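You operate a simulated robot arm through the tools that you are given. There is no shell and no other tool. Be economical: measure what you need, move in short steps, check, and stop when the job is done.

You run a simulated robot arm. Do the job below in one go: nothing can be reset, and whatever is moved stays where it is left.

## Task
Clear the microwave with PAUSE, then heat the stew on MED for 30 seconds.
Fine: the dish is already inside; press PAUSE once, keep the door shut and wait for DONE.

It is judged by the outcome, as a careful person would: the job done as asked, and still so three seconds after it is handed in. It fails if anything else is knocked over, pushed out of place, dropped, spilled or broken.

## Robot
A 7-joint arm with a two-finger parallel gripper, fixed in place. Base frame: the origin is at the foot of the arm, x ahead of it, y to its left, z up; the work surface is at about z = 870. Lengths are in mm, angles in rad, forces in N, time in s.
With the tool pointing down near the work surface it reaches from about 260 to 600 mm from the base axis. Its first joint turns from -2.897 to 2.897 rad. Payload 3.4 kg.
The TCP is the grasp point between the finger pads, 30 mm short of the fingertips. In the tool frame z runs along the fingers and y along their closing line. The gripper opens to 94 mm. The fingers are 28 mm wide and 10 mm thick; the gripper's body (50 by 96 mm) begins 55 mm behind the TCP.
Orientation is that of the tool frame in the base frame, as a unit quaternion [x, y, z, w]. With the fingers straight down and closing along the base's y, the tool's x points along the base's -x, its y along +y and its z along -z.

## Interface
- The arm moves only by the tool apply_moves. Its argument "moves" is a list of rows, each an object of numbers (a shift or turn left out is 0, a gripper value left out holds the last): "ax", "ay", "az": the turn, a rotation vector about the tool's x, y, z in units of 8 degrees (1.0 is 8 degrees); "x", "y", "z": the shift along the tool's x, y, z in units of 50 mm (1.0 is 50 mm); "hand": the opening in per cent of the stroke, from 0 (shut) to 100 (fully open). In form: [{"ax": .., "ay": .., "az": .., "x": .., "y": .., "z": .., "hand": ..}, ...]. A call has 1 to 10 rows; each row shifts and turns the commanded pose from where the row before left it, along the tool's axes as they then stand. A call with a number of a shift or a turn outside -1 to 1 is refused whole. Each row takes 0.2 s and may step no farther than 50 mm and 0.15 rad from the row before; otherwise, or with a gripper value out of range, the whole call is refused. Where a pose cannot be reached the arm comes as near as it can. A force on the tool above 50 N (or 10 N above the force at the start of the call, whichever is more), or a blocked arm, ends the call early, and 0.2 s more pass. Each finger travels about 72 mm/s and halts on what it meets, pressing with about 33 N; the grip force reading is that of the motor and also rises with nothing between the fingers. The clock runs only during rows and for 0.2 s after the last one: add rows that do not move to give the fingers time. It gives the time, the measured TCP pose, the force on the tool (base axes), the opening and the grip force at its end, in the units of the frame above (readings bear some noise), with the torque about the TCP (base axes, N m) and any sound that the robot's microphone picked up.
- Cameras (640 x 400 px; columns grow to the right, rows downward): "scene" is fixed at [225.3, 651.6, 1656.8]; the picture's right is [-1.00, -0.03, 0.00], its down [-0.01, 0.42, -0.91] and it looks along [0.03, -0.91, -0.42] (base axes); focal length 338 px, centre (320, 200). "wrist" rides on the gripper at [76, 14, -102] in the tool frame; the picture's right is [-0.18, 0.98, 0.00], its down [-0.75, -0.14, -0.64] and it looks along [-0.63, -0.12, 0.77] (tool axes); focal length 243 px, centre (320, 200). There is no depth. A picture from a camera that has moved, and an enlarged one, comes with that camera's place and axes in the base frame and with its lens. The place of the scene camera against the robot may be out by one fixed shift of up to 18 mm in any direction.
- get_image(camera): a new picture of that camera. The clock stands still meanwhile.
- slide_trunk(by): slides the trunk up (or, below 0, down) by that many mm; the arm rides with it, the base frame stays. It gives what a move gives, with no picture.
- inspect(camera, box): a new picture of the part [left, top, right, bottom] of that camera's present view, enlarged. The clock stands still meanwhile.
- job_done(): hands the job in; it is judged then, once.

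Go step by step. Nothing tells you positions but the pictures and the camera data: compare them with the known pose of the tool, close in by small moves and look again before you grip or let go. The budget is 120 turns and 64 pictures, counting those below and the enlarged ones. Unless the task says otherwise, let go and move clear before handing in, and close with one line.

The tools are called after "Request:" as a command line: name --argument value ..., lists and objects as JSON in quotes. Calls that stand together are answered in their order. apply_moves: Moves the arm, as the interface text tells. Its arguments: {"type":"object","properties":{"moves":{"type":"array"}},"required":["moves"]} The other tools are called the same way: slide_trunk (by) slides the trunk up or down; get_image (camera) takes a picture; inspect (camera, box) takes an enlarged picture of a part of a camera's view; job_done () hands the job in.

At the start:

```text
time_s: 0.0
ee_pos: [114.9, -325.9, 1217.3]
ee_rot: [0.0, 1.0, 0.0, 0.001]
contact_force: [0.6, -0.8, -0.9]
torque: [-0.02, 0.01, 0.02]
opening: 94.0
grip_force: 0.1
trunk travel left (down, up): [-325.0, 61.0]
```

scene: 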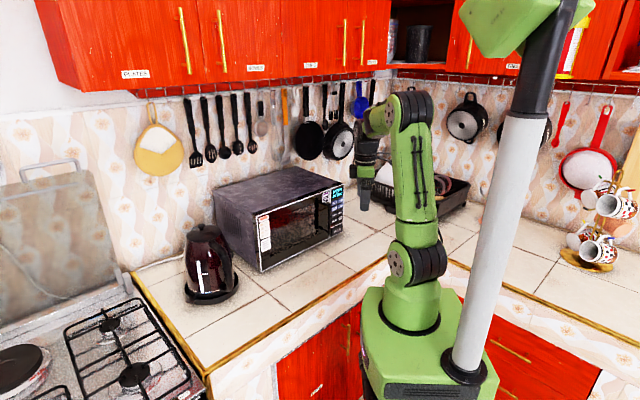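
wrist: 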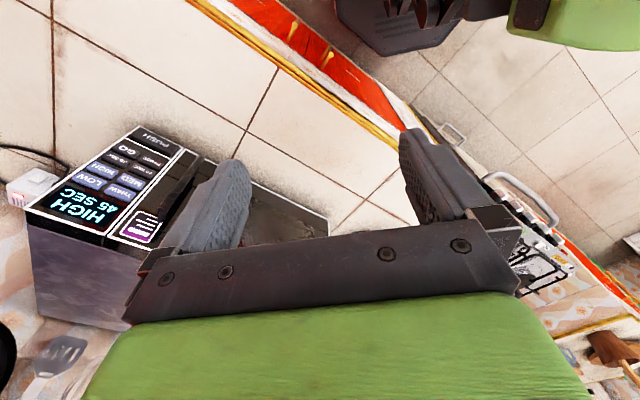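

I see a microwave with its panel facing roughly +y, display reading HIGH 45 SEC. I will enlarge the panel in both cameras.

Request:
inspect --camera "scene" --box '[240, 165, 380, 275]'

Request:
inspect --camera "wrist" --box '[20, 110, 220, 260]'

```text
3.64 times, centred on (310, 220) of scene
camera zoom: at [225.3, 651.6, 1656.8], right [-1.0, -0.03, 0.0], down [-0.01, 0.42, -0.91], along [0.03, -0.91, -0.42], focal length 1230 px, centre (356, 127)
```

zoom: 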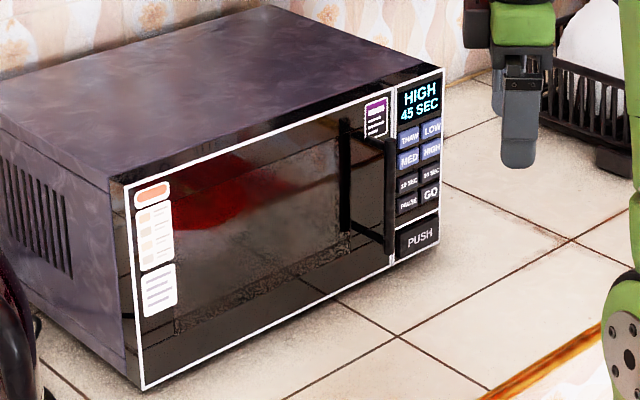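

```text
2.67 times, centred on (120, 185) of wrist
camera zoom: at [37.9, -312.5, 1322.0], right [0.18, 0.98, 0.0], down [0.75, -0.14, 0.64], along [0.63, -0.12, -0.77], focal length 647 px, centre (853, 240)
```

zoom: 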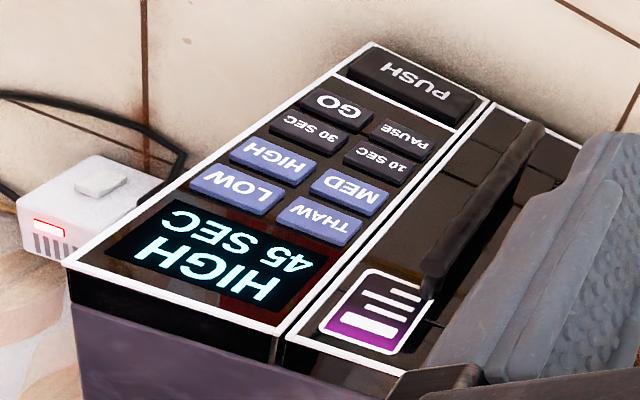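

The panel's buttons lie around (170, -650), z about 970-1050, facing roughly (-0.7, 0.7). I'll shut the fingers and turn the hand to aim at the panel, well in front of it.

Request:
apply_moves --moves '[{"az": 0.98, "hand": 0}, {"az": 0.98}, {"az": 0.98}, {"az": 0.98}, {"az": 0.98}, {"az": 0.98}]'

Request:
apply_moves --moves '[{"ay": -0.98}, {"ay": -0.98}, {"ay": -0.98}, {"ay": -0.98}, {"ay": -0.98}, {"ay": -0.98}, {"ay": -0.98}]'

Request:
get_image --camera "wrist"

Request:
get_image --camera "scene"

```text
time_s: 1.4
ee_pos: [113.7, -325.1, 1219.9]
ee_rot: [0.399, 0.917, 0.0, 0.0]
contact_force: [-0.3, -0.2, 0.9]
torque: [0.01, 0.02, 0.01]
opening: 0.0
grip_force: 32.8
trunk travel left (down, up): [-325.0, 61.0]
```

```text
time_s: 3.0
ee_pos: [113.8, -325.9, 1213.4]
ee_rot: [0.362, 0.829, -0.17, 0.392]
contact_force: [0.4, 0.2, 0.2]
torque: [-0.02, -0.02, 0.04]
opening: 0.2
grip_force: 32.5
out of reach, approached as far as the arm can: row 7
trunk travel left (down, up): [-325.0, 61.0]
```

```text
59 pictures are left
camera wrist: at [37.8, -224.3, 1220.1], right [0.8, 0.58, 0.14], down [-0.12, -0.08, 0.99], along [0.59, -0.81, 0.0], focal length 243 px, centre (320, 200)
```

wrist: 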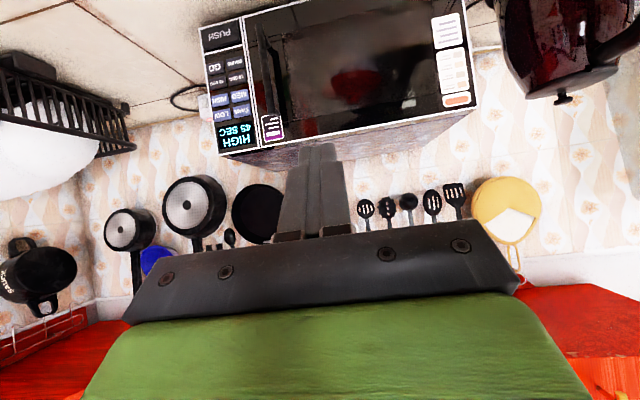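

```text
58 pictures are left
```

scene: 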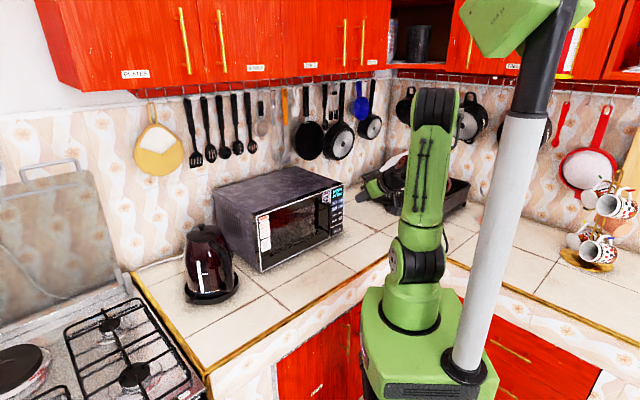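

The hand now aims at the panel with the camera beneath. I'll enlarge the panel from here to triangulate against the first wrist view.

Request:
inspect --camera "wrist" --box '[190, 10, 310, 160]'

```text
2.67 times, centred on (250, 85) of wrist
camera zoom: at [37.8, -224.3, 1220.1], right [0.8, 0.58, 0.14], down [-0.12, -0.08, 0.99], along [0.59, -0.81, 0.0], focal length 647 px, centre (507, 507)
```

zoom: 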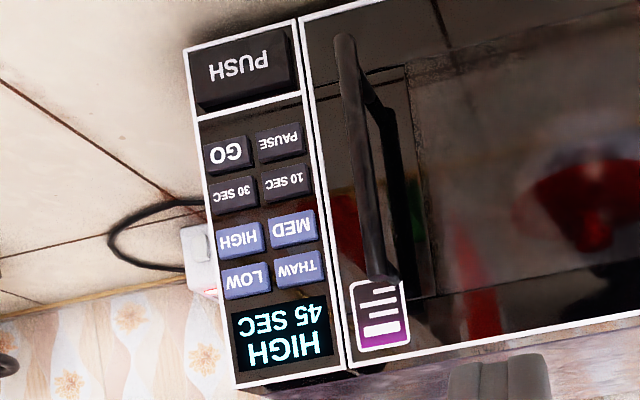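

PAUSE is at about (196, -632, 962), GO (171, -661, 961), MED about (196, -633, 1018), 30 SEC about (172, -662, 990). I'll descend to a standoff in front of PAUSE.

Request:
apply_moves --moves '[{"x": 0.147, "y": -0.377, "z": 0.77}, {"x": 0.147, "y": -0.377, "z": 0.77}, {"x": 0.147, "y": -0.377, "z": 0.77}, {"x": 0.147, "y": -0.377, "z": 0.77}, {"x": 0.147, "y": -0.377, "z": 0.77}, {"x": 0.147, "y": -0.377, "z": 0.77}]'

Request:
get_image --camera "wrist"

```text
time_s: 4.4
ee_pos: [143.5, -524.7, 1048.5]
ee_rot: [0.354, 0.814, -0.184, 0.423]
contact_force: [0.8, -0.7, 0.4]
torque: [0.01, 0.0, 0.0]
opening: 0.1
grip_force: 32.9
trunk travel left (down, up): [-325.0, 61.0]
```

```text
56 pictures are left
camera wrist: at [66.5, -421.9, 1045.5], right [0.79, 0.59, 0.15], down [-0.17, -0.03, 0.99], along [0.59, -0.8, 0.07], focal length 243 px, centre (320, 200)
```

wrist: 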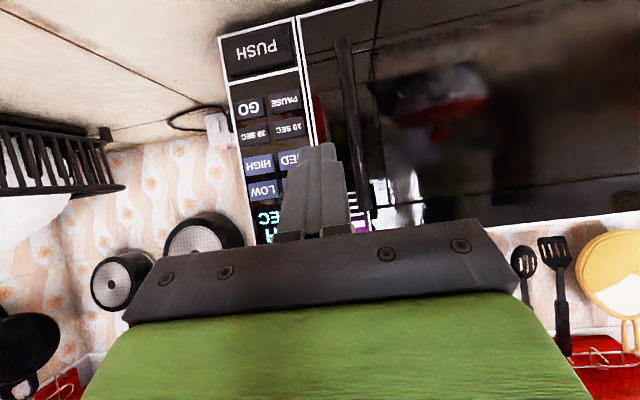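

The pose is tracking well and the triangulation holds. Next I move to about 25 mm in front of PAUSE.

Request:
apply_moves --moves '[{"x": 0.205, "y": -0.234, "z": 0.626}, {"x": 0.205, "y": -0.234, "z": 0.626}, {"x": 0.205, "y": -0.234, "z": 0.626}]'

Request:
inspect --camera "wrist" --box '[200, 0, 440, 240]'

Request:
inspect --camera "scene" --box '[300, 165, 400, 245]'

```text
time_s: 5.2
ee_pos: [157.5, -592.6, 971.4]
ee_rot: [0.354, 0.813, -0.184, 0.423]
contact_force: [0.2, -1.5, -0.3]
torque: [-0.02, 0.0, 0.0]
opening: 0.0
grip_force: 32.8
trunk travel left (down, up): [-325.0, 61.0]
```

```text
1.67 times, centred on (320, 120) of wrist
camera zoom: at [80.7, -488.6, 968.5], right [0.79, 0.59, 0.15], down [-0.17, -0.03, 0.99], along [0.59, -0.81, 0.07], focal length 404 px, centre (320, 333)
```

zoom: 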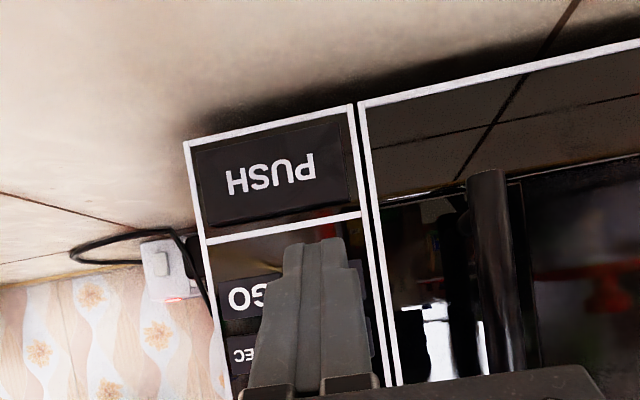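

```text
5.00 times, centred on (350, 205) of scene
camera zoom: at [225.3, 651.6, 1656.8], right [-1.0, -0.03, 0.0], down [-0.01, 0.42, -0.91], along [0.03, -0.91, -0.42], focal length 1692 px, centre (170, 175)
```

zoom: 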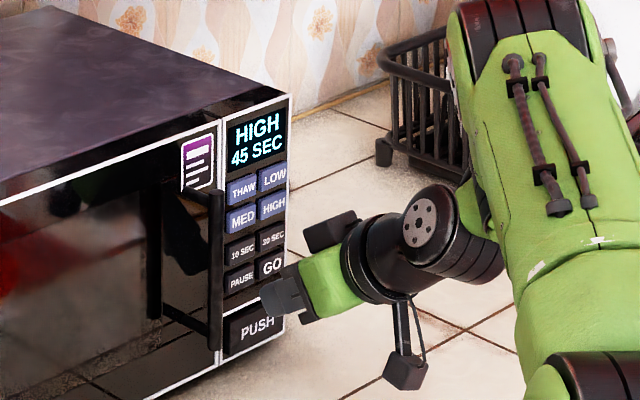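

The tip is lined up with PAUSE in both views. I'll approach along the panel normal in small steps.

Request:
apply_moves --moves '[{"x": -0.058, "y": 0.005, "z": 0.082}, {"x": -0.058, "y": 0.005, "z": 0.082}, {"x": -0.058, "y": 0.005, "z": 0.082}, {"x": -0.058, "y": 0.005, "z": 0.082}]'

Request:
inspect --camera "scene" --box '[320, 180, 380, 228]'

```text
time_s: 6.2
ee_pos: [171.4, -605.5, 970.5]
ee_rot: [0.354, 0.814, -0.184, 0.422]
contact_force: [-0.1, 0.7, 0.4]
torque: [0.01, 0.04, 0.01]
opening: 0.0
grip_force: 32.7
trunk travel left (down, up): [-325.0, 61.0]
```

```text
8.33 times, centred on (350, 204) of scene
camera zoom: at [225.3, 651.6, 1656.8], right [-1.0, -0.03, 0.0], down [-0.01, 0.42, -0.91], along [0.03, -0.91, -0.42], focal length 2820 px, centre (70, 167)
```

zoom: 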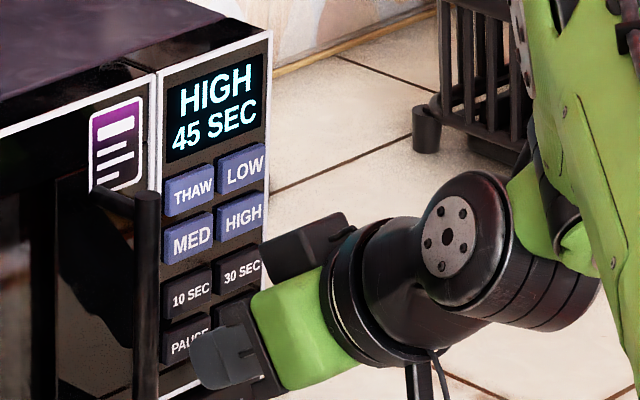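

Nearly touching; continue in 2 mm steps watching force and sound.

Request:
apply_moves --moves '[{"x": -0.023, "y": 0.002, "z": 0.033}, {"x": -0.023, "y": 0.002, "z": 0.033}, {"x": -0.023, "y": 0.002, "z": 0.033}]'

```text
time_s: 7.0
ee_pos: [176.3, -609.7, 971.4]
ee_rot: [0.354, 0.814, -0.184, 0.423]
contact_force: [-0.6, 0.8, -0.4]
torque: [0.03, 0.0, -0.04]
opening: 0.1
grip_force: 32.8
trunk travel left (down, up): [-325.0, 61.0]
```

Request:
apply_moves --moves '[{"x": -0.023, "y": 0.002, "z": 0.033}, {"x": -0.023, "y": 0.002, "z": 0.033}]'

Request:
inspect --camera "scene" --box '[320, 180, 380, 228]'

Request:
inspect --camera "wrist" --box '[240, 40, 400, 200]'

```text
time_s: 7.6
ee_pos: [176.7, -611.0, 971.0]
ee_rot: [0.355, 0.813, -0.184, 0.422]
contact_force: [-2.6, 2.4, 0.7]
torque: [-0.01, 0.02, -0.02]
opening: 0.0
grip_force: 33.2
trunk travel left (down, up): [-325.0, 61.0]
heard: click
```

```text
8.33 times, centred on (350, 204) of scene
camera zoom: at [225.3, 651.6, 1656.8], right [-1.0, -0.03, 0.0], down [-0.01, 0.42, -0.91], along [0.03, -0.91, -0.42], focal length 2820 px, centre (70, 167)
```

zoom: 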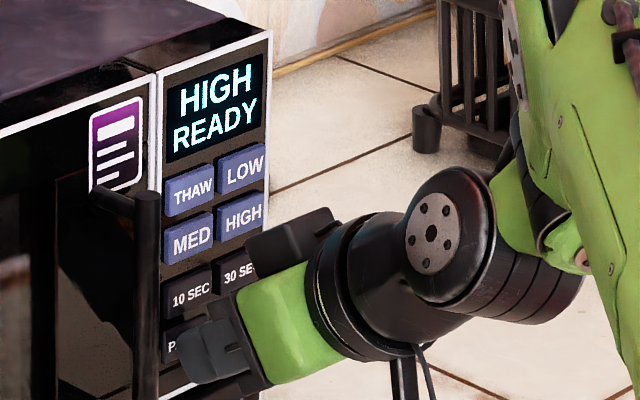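

```text
2.50 times, centred on (320, 120) of wrist
camera zoom: at [102.2, -508.6, 968.2], right [0.79, 0.59, 0.15], down [-0.17, -0.03, 0.99], along [0.59, -0.81, 0.07], focal length 606 px, centre (320, 400)
```

zoom: 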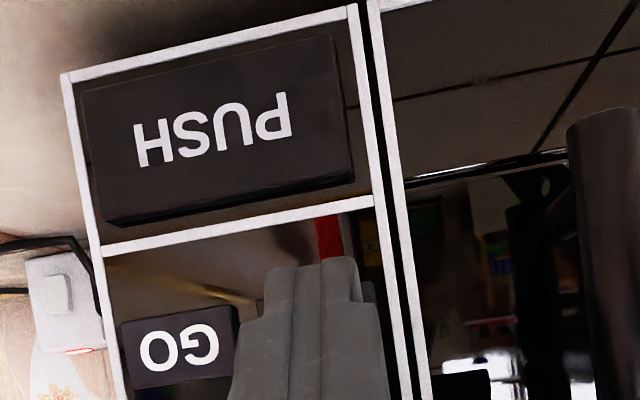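

PAUSE clicked once and the display reads HIGH READY. I back off and rise two rows to MED.

Request:
apply_moves --moves '[{"x": 0.29, "y": -0.026, "z": -0.41}, {"x": -0.459, "z": -0.323}, {"x": -0.459, "z": -0.323}]'

Request:
inspect --camera "scene" --box '[320, 180, 380, 228]'

Request:
inspect --camera "wrist" --box '[240, 40, 400, 200]'

```text
time_s: 8.4
ee_pos: [159.3, -592.6, 1027.4]
ee_rot: [0.354, 0.814, -0.184, 0.423]
contact_force: [-0.7, 0.7, 0.1]
torque: [0.0, 0.01, -0.02]
opening: 0.2
grip_force: 32.9
trunk travel left (down, up): [-325.0, 61.0]
```

```text
8.33 times, centred on (350, 204) of scene
camera zoom: at [225.3, 651.6, 1656.8], right [-1.0, -0.03, 0.0], down [-0.01, 0.42, -0.91], along [0.03, -0.91, -0.42], focal length 2820 px, centre (70, 167)
```

zoom: 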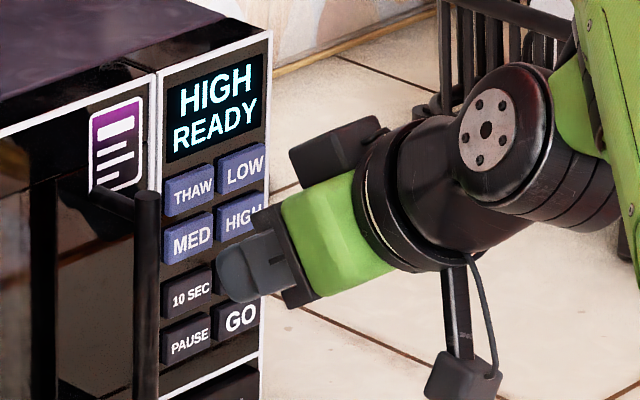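

```text
2.50 times, centred on (320, 120) of wrist
camera zoom: at [83.3, -490.7, 1024.6], right [0.79, 0.59, 0.15], down [-0.17, -0.03, 0.99], along [0.59, -0.8, 0.07], focal length 606 px, centre (320, 400)
```

zoom: 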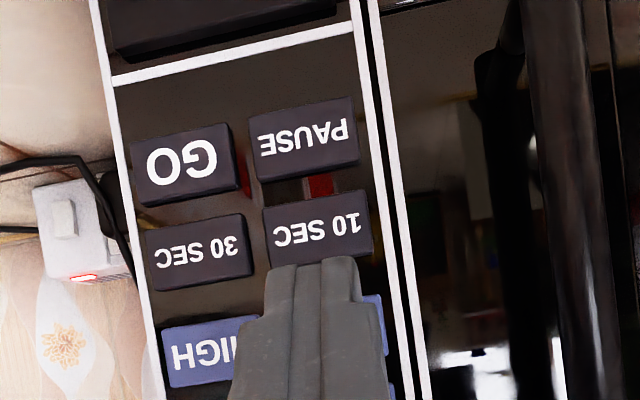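

Aligned below/at MED as before for PAUSE; now I approach and press MED.

Request:
apply_moves --moves '[{"x": -0.058, "y": 0.005, "z": 0.082}, {"x": -0.058, "y": 0.005, "z": 0.082}, {"x": -0.058, "y": 0.005, "z": 0.082}, {"x": -0.058, "y": 0.005, "z": 0.082}, {"x": -0.023, "y": 0.002, "z": 0.033}, {"x": -0.023, "y": 0.002, "z": 0.033}]'

```text
time_s: 9.8
ee_pos: [175.6, -610.1, 1025.5]
ee_rot: [0.354, 0.814, -0.184, 0.422]
contact_force: [-1.3, 0.6, 1.3]
torque: [-0.02, 0.0, 0.03]
opening: 0.0
grip_force: 32.9
trunk travel left (down, up): [-325.0, 61.0]
heard: click
```

Request:
apply_moves --moves '[{"x": 0.29, "y": -0.026, "z": -0.41}]'

Request:
inspect --camera "scene" --box '[320, 180, 380, 228]'

```text
time_s: 10.2
ee_pos: [159.8, -593.4, 1026.8]
ee_rot: [0.354, 0.814, -0.183, 0.423]
contact_force: [-0.3, 0.2, 0.7]
torque: [0.01, -0.02, 0.0]
opening: 0.1
grip_force: 32.6
trunk travel left (down, up): [-325.0, 61.0]
```

```text
8.33 times, centred on (350, 204) of scene
camera zoom: at [225.3, 651.6, 1656.8], right [-1.0, -0.03, 0.0], down [-0.01, 0.42, -0.91], along [0.03, -0.91, -0.42], focal length 2820 px, centre (70, 167)
```

zoom: 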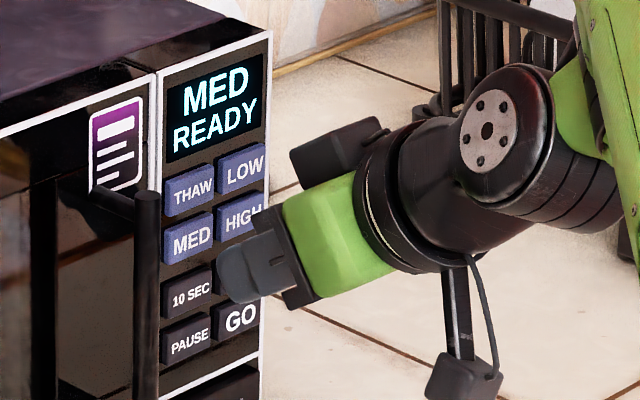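

The display reads MED READY. Next, move over to 30 SEC (one column right, one row down).

Request:
apply_moves --moves '[{"x": 0.219, "y": -0.371, "z": 0.176}, {"x": 0.219, "y": -0.371, "z": 0.176}]'

Request:
inspect --camera "scene" --box '[320, 180, 380, 228]'

Request:
inspect --camera "wrist" --box '[240, 40, 400, 200]'

```text
time_s: 10.8
ee_pos: [134.0, -619.8, 998.7]
ee_rot: [0.354, 0.814, -0.184, 0.423]
contact_force: [-0.7, -0.3, 0.4]
torque: [0.01, 0.01, 0.03]
opening: 0.0
grip_force: 33.0
trunk travel left (down, up): [-325.0, 61.0]
```

```text
8.33 times, centred on (350, 204) of scene
camera zoom: at [225.3, 651.6, 1656.8], right [-1.0, -0.03, 0.0], down [-0.01, 0.42, -0.91], along [0.03, -0.91, -0.42], focal length 2820 px, centre (70, 167)
```

zoom: 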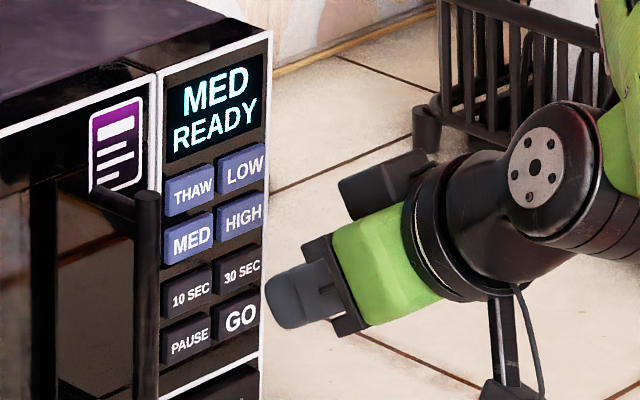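

```text
2.50 times, centred on (320, 120) of wrist
camera zoom: at [57.5, -517.2, 996.0], right [0.79, 0.59, 0.15], down [-0.17, -0.03, 0.99], along [0.59, -0.8, 0.08], focal length 606 px, centre (320, 400)
```

zoom: 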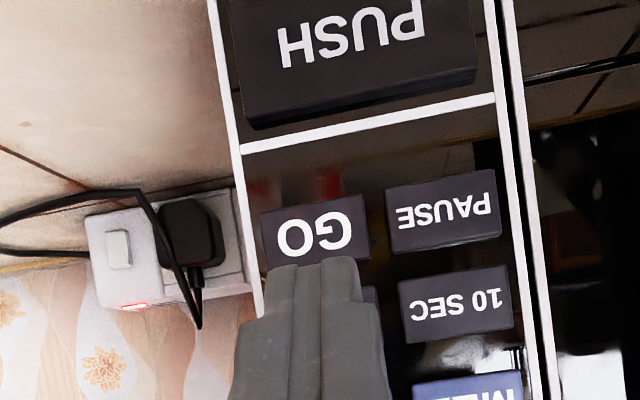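

Aligned with 30 SEC in the same manner. Press it.

Request:
apply_moves --moves '[{"x": -0.058, "y": 0.005, "z": 0.082}, {"x": -0.058, "y": 0.005, "z": 0.082}, {"x": -0.058, "y": 0.005, "z": 0.082}, {"x": -0.058, "y": 0.005, "z": 0.082}, {"x": -0.023, "y": 0.002, "z": 0.033}, {"x": -0.023, "y": 0.002, "z": 0.033}]'

```text
time_s: 12.2
ee_pos: [149.3, -637.9, 997.4]
ee_rot: [0.355, 0.814, -0.184, 0.422]
contact_force: [-1.3, 0.9, 0.1]
torque: [-0.03, -0.02, -0.01]
opening: 0.0
grip_force: 33.1
trunk travel left (down, up): [-325.0, 61.0]
heard: click
```

Clicked; back off, check, and step down one row to GO.

Request:
apply_moves --moves '[{"x": 0.29, "y": -0.026, "z": -0.41}, {"x": 0.459, "z": 0.323}]'

Request:
inspect --camera "scene" --box '[320, 180, 380, 228]'

Request:
inspect --camera "wrist" --box '[240, 40, 400, 200]'

```text
time_s: 12.8
ee_pos: [134.2, -619.8, 970.4]
ee_rot: [0.353, 0.815, -0.183, 0.422]
contact_force: [0.5, 0.3, -0.2]
torque: [0.04, -0.01, 0.02]
opening: 0.2
grip_force: 32.8
trunk travel left (down, up): [-325.0, 61.0]
```

```text
8.33 times, centred on (350, 204) of scene
camera zoom: at [225.3, 651.6, 1656.8], right [-1.0, -0.03, 0.0], down [-0.01, 0.42, -0.91], along [0.03, -0.91, -0.42], focal length 2820 px, centre (70, 167)
```

zoom: 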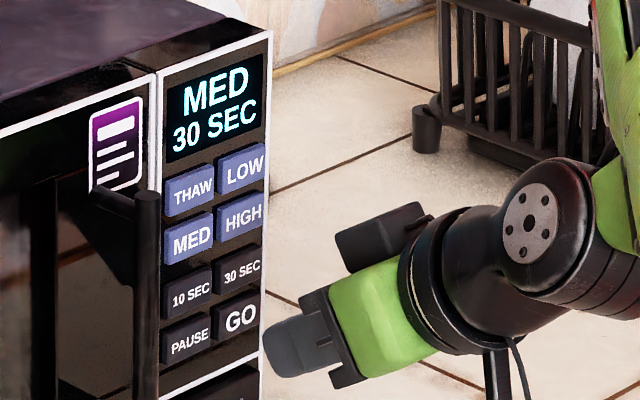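

```text
2.50 times, centred on (320, 120) of wrist
camera zoom: at [57.7, -518.6, 967.1], right [0.79, 0.59, 0.15], down [-0.16, -0.03, 0.99], along [0.59, -0.8, 0.07], focal length 606 px, centre (320, 400)
```

zoom: 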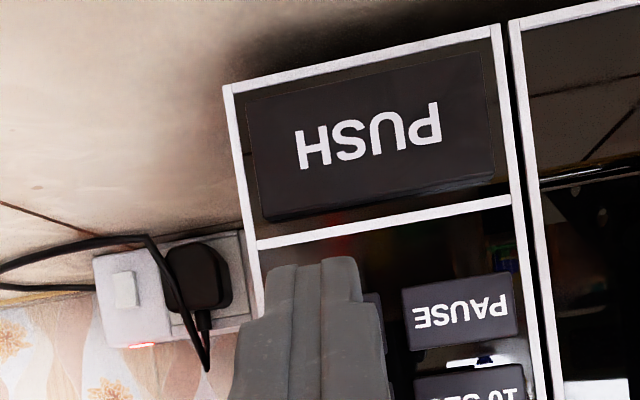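

The display reads MED 30 SEC. Now press GO.

Request:
apply_moves --moves '[{"x": -0.033, "z": -0.023}, {"x": -0.058, "y": 0.005, "z": 0.082}, {"x": -0.058, "y": 0.005, "z": 0.082}, {"x": -0.058, "y": 0.005, "z": 0.082}, {"x": -0.058, "y": 0.005, "z": 0.082}, {"x": -0.023, "y": 0.002, "z": 0.033}, {"x": -0.023, "y": 0.002, "z": 0.033}]'

```text
time_s: 14.4
ee_pos: [149.0, -637.2, 971.9]
ee_rot: [0.354, 0.814, -0.184, 0.422]
contact_force: [-0.9, 0.2, -1.3]
torque: [0.02, -0.02, 0.01]
opening: 0.1
grip_force: 33.1
trunk travel left (down, up): [-325.0, 61.0]
heard: click
```

Clicked; back well clear of the panel and look.

Request:
apply_moves --moves '[{"x": 0.29, "y": -0.026, "z": -0.41}, {"x": 0.46, "y": -0.04, "z": -0.66}, {"x": 0.46, "y": -0.04, "z": -0.66}]'

Request:
inspect --camera "scene" --box '[300, 165, 400, 245]'

```text
time_s: 15.2
ee_pos: [72.6, -562.6, 974.0]
ee_rot: [0.354, 0.813, -0.185, 0.423]
contact_force: [0.4, 0.3, 0.3]
torque: [0.02, 0.01, 0.01]
opening: 0.1
grip_force: 33.1
trunk travel left (down, up): [-325.0, 61.0]
```

```text
5.00 times, centred on (350, 205) of scene
camera zoom: at [225.3, 651.6, 1656.8], right [-1.0, -0.03, 0.0], down [-0.01, 0.42, -0.91], along [0.03, -0.91, -0.42], focal length 1692 px, centre (170, 175)
```

zoom: 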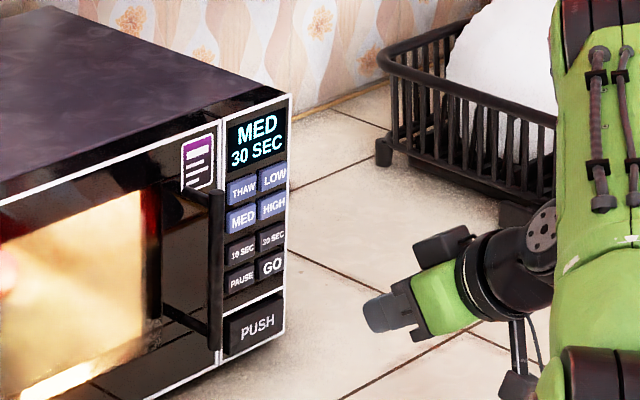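

The light is on and it is heating on MED 30 SEC with the door shut. Now I wait about 30 s with idle rows, arm still.

Request:
apply_moves --moves '[{}, {}, {}, {}, {}, {}, {}, {}, {}, {}]'

Request:
apply_moves --moves '[{}, {}, {}, {}, {}, {}, {}, {}, {}, {}]'

Request:
apply_moves --moves '[{}, {}, {}, {}, {}, {}, {}, {}, {}, {}]'

Request:
apply_moves --moves '[{}, {}, {}, {}, {}, {}, {}, {}, {}, {}]'

Request:
inspect --camera "scene" --box '[300, 165, 400, 245]'

```text
time_s: 17.4
ee_pos: [73.6, -563.8, 973.1]
ee_rot: [0.354, 0.814, -0.184, 0.423]
contact_force: [-0.5, -0.3, -0.3]
torque: [-0.01, -0.05, -0.01]
opening: 0.0
grip_force: 33.2
trunk travel left (down, up): [-325.0, 61.0]
```

```text
time_s: 19.6
ee_pos: [72.9, -562.3, 973.0]
ee_rot: [0.354, 0.814, -0.184, 0.422]
contact_force: [-0.5, -0.4, -0.7]
torque: [0.04, 0.01, 0.01]
opening: 0.0
grip_force: 33.1
trunk travel left (down, up): [-325.0, 61.0]
```

```text
time_s: 21.8
ee_pos: [72.1, -563.2, 972.5]
ee_rot: [0.353, 0.814, -0.183, 0.423]
contact_force: [0.0, 0.1, 0.5]
torque: [-0.03, 0.03, -0.01]
opening: 0.0
grip_force: 32.6
trunk travel left (down, up): [-325.0, 61.0]
```

```text
time_s: 24.0
ee_pos: [73.0, -564.5, 972.4]
ee_rot: [0.353, 0.814, -0.184, 0.423]
contact_force: [-0.6, 0.3, 0.4]
torque: [-0.02, -0.02, -0.02]
opening: 0.0
grip_force: 33.0
trunk travel left (down, up): [-325.0, 61.0]
```

```text
5.00 times, centred on (350, 205) of scene
camera zoom: at [225.3, 651.6, 1656.8], right [-1.0, -0.03, 0.0], down [-0.01, 0.42, -0.91], along [0.03, -0.91, -0.42], focal length 1692 px, centre (170, 175)
```

zoom: 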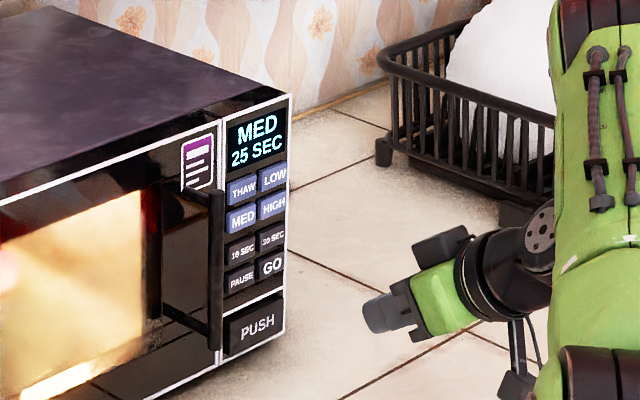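

The timer counts down (25 SEC band). I keep waiting.

Request:
apply_moves --moves '[{}, {}, {}, {}, {}, {}, {}, {}, {}, {}]'

Request:
apply_moves --moves '[{}, {}, {}, {}, {}, {}, {}, {}, {}, {}]'

Request:
apply_moves --moves '[{}, {}, {}, {}, {}, {}, {}, {}, {}, {}]'

Request:
apply_moves --moves '[{}, {}, {}, {}, {}, {}, {}, {}, {}, {}]'

Request:
apply_moves --moves '[{}, {}, {}, {}, {}, {}, {}, {}, {}, {}]'

Request:
apply_moves --moves '[{}, {}, {}, {}, {}, {}, {}, {}, {}, {}]'

Request:
apply_moves --moves '[{}, {}, {}, {}, {}, {}, {}, {}, {}, {}]'

Request:
apply_moves --moves '[{}, {}, {}, {}, {}, {}, {}, {}, {}, {}]'

Request:
apply_moves --moves '[{}, {}, {}, {}, {}, {}, {}, {}, {}, {}]'

Request:
apply_moves --moves '[{}, {}, {}, {}, {}, {}, {}, {}, {}, {}]'

Request:
inspect --camera "scene" --box '[300, 165, 400, 245]'

```text
time_s: 26.2
ee_pos: [73.5, -562.8, 972.9]
ee_rot: [0.354, 0.813, -0.184, 0.424]
contact_force: [-0.3, -0.5, -1.0]
torque: [-0.03, 0.0, -0.01]
opening: 0.0
grip_force: 32.9
trunk travel left (down, up): [-325.0, 61.0]
```

```text
time_s: 28.4
ee_pos: [72.1, -563.4, 973.6]
ee_rot: [0.354, 0.814, -0.184, 0.423]
contact_force: [0.6, 0.3, -0.1]
torque: [-0.01, -0.01, 0.01]
opening: 0.1
grip_force: 32.9
trunk travel left (down, up): [-325.0, 61.0]
```

```text
time_s: 30.6
ee_pos: [72.7, -563.6, 974.1]
ee_rot: [0.354, 0.814, -0.184, 0.423]
contact_force: [-0.2, -0.2, 0.1]
torque: [-0.01, 0.03, 0.04]
opening: 0.2
grip_force: 32.9
trunk travel left (down, up): [-325.0, 61.0]
```

```text
time_s: 32.8
ee_pos: [70.4, -563.1, 973.2]
ee_rot: [0.354, 0.814, -0.184, 0.423]
contact_force: [0.5, 0.1, 0.0]
torque: [0.03, 0.03, -0.01]
opening: 0.1
grip_force: 33.4
trunk travel left (down, up): [-325.0, 61.0]
```

```text
time_s: 35.0
ee_pos: [73.3, -562.8, 972.4]
ee_rot: [0.354, 0.813, -0.184, 0.423]
contact_force: [0.2, -0.3, 0.5]
torque: [0.0, 0.01, 0.05]
opening: 0.0
grip_force: 33.7
trunk travel left (down, up): [-325.0, 61.0]
```

```text
time_s: 37.2
ee_pos: [71.7, -563.1, 972.4]
ee_rot: [0.355, 0.814, -0.184, 0.422]
contact_force: [0.1, -0.3, 0.1]
torque: [-0.02, 0.0, -0.02]
opening: 0.0
grip_force: 33.3
trunk travel left (down, up): [-325.0, 61.0]
```

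```text
time_s: 39.4
ee_pos: [72.5, -563.1, 973.6]
ee_rot: [0.354, 0.814, -0.184, 0.422]
contact_force: [-0.1, 0.0, 0.0]
torque: [0.03, 0.0, 0.0]
opening: 0.1
grip_force: 32.9
trunk travel left (down, up): [-325.0, 61.0]
```

```text
time_s: 41.6
ee_pos: [72.2, -562.8, 973.4]
ee_rot: [0.354, 0.814, -0.184, 0.423]
contact_force: [0.8, -0.2, 1.0]
torque: [-0.01, -0.02, 0.01]
opening: 0.3
grip_force: 32.6
trunk travel left (down, up): [-325.0, 61.0]
```

```text
time_s: 43.8
ee_pos: [71.9, -563.4, 972.2]
ee_rot: [0.354, 0.814, -0.184, 0.423]
contact_force: [0.8, -1.0, 0.4]
torque: [-0.01, 0.01, 0.0]
opening: 0.1
grip_force: 32.6
trunk travel left (down, up): [-325.0, 61.0]
```

```text
time_s: 46.0
ee_pos: [72.4, -563.4, 973.9]
ee_rot: [0.353, 0.814, -0.184, 0.423]
contact_force: [-0.6, -0.2, -0.1]
torque: [0.0, 0.02, 0.03]
opening: 0.1
grip_force: 33.3
trunk travel left (down, up): [-325.0, 61.0]
```

```text
5.00 times, centred on (350, 205) of scene
camera zoom: at [225.3, 651.6, 1656.8], right [-1.0, -0.03, 0.0], down [-0.01, 0.42, -0.91], along [0.03, -0.91, -0.42], focal length 1692 px, centre (170, 175)
```

zoom: 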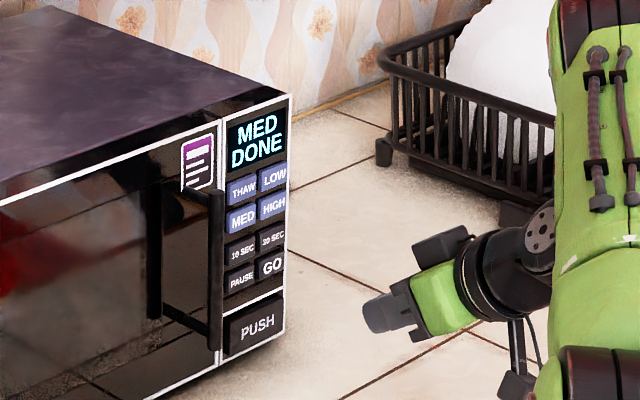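

The display reads MED DONE, the door is shut, and the arm is clear of everything. I hand the job in.

Request:
job_done

```text
The job is handed in.
```

The microwave was cleared with one press of PAUSE, then ran on MED for 30 seconds with the door kept shut, and the display read MED DONE when I handed the job in.
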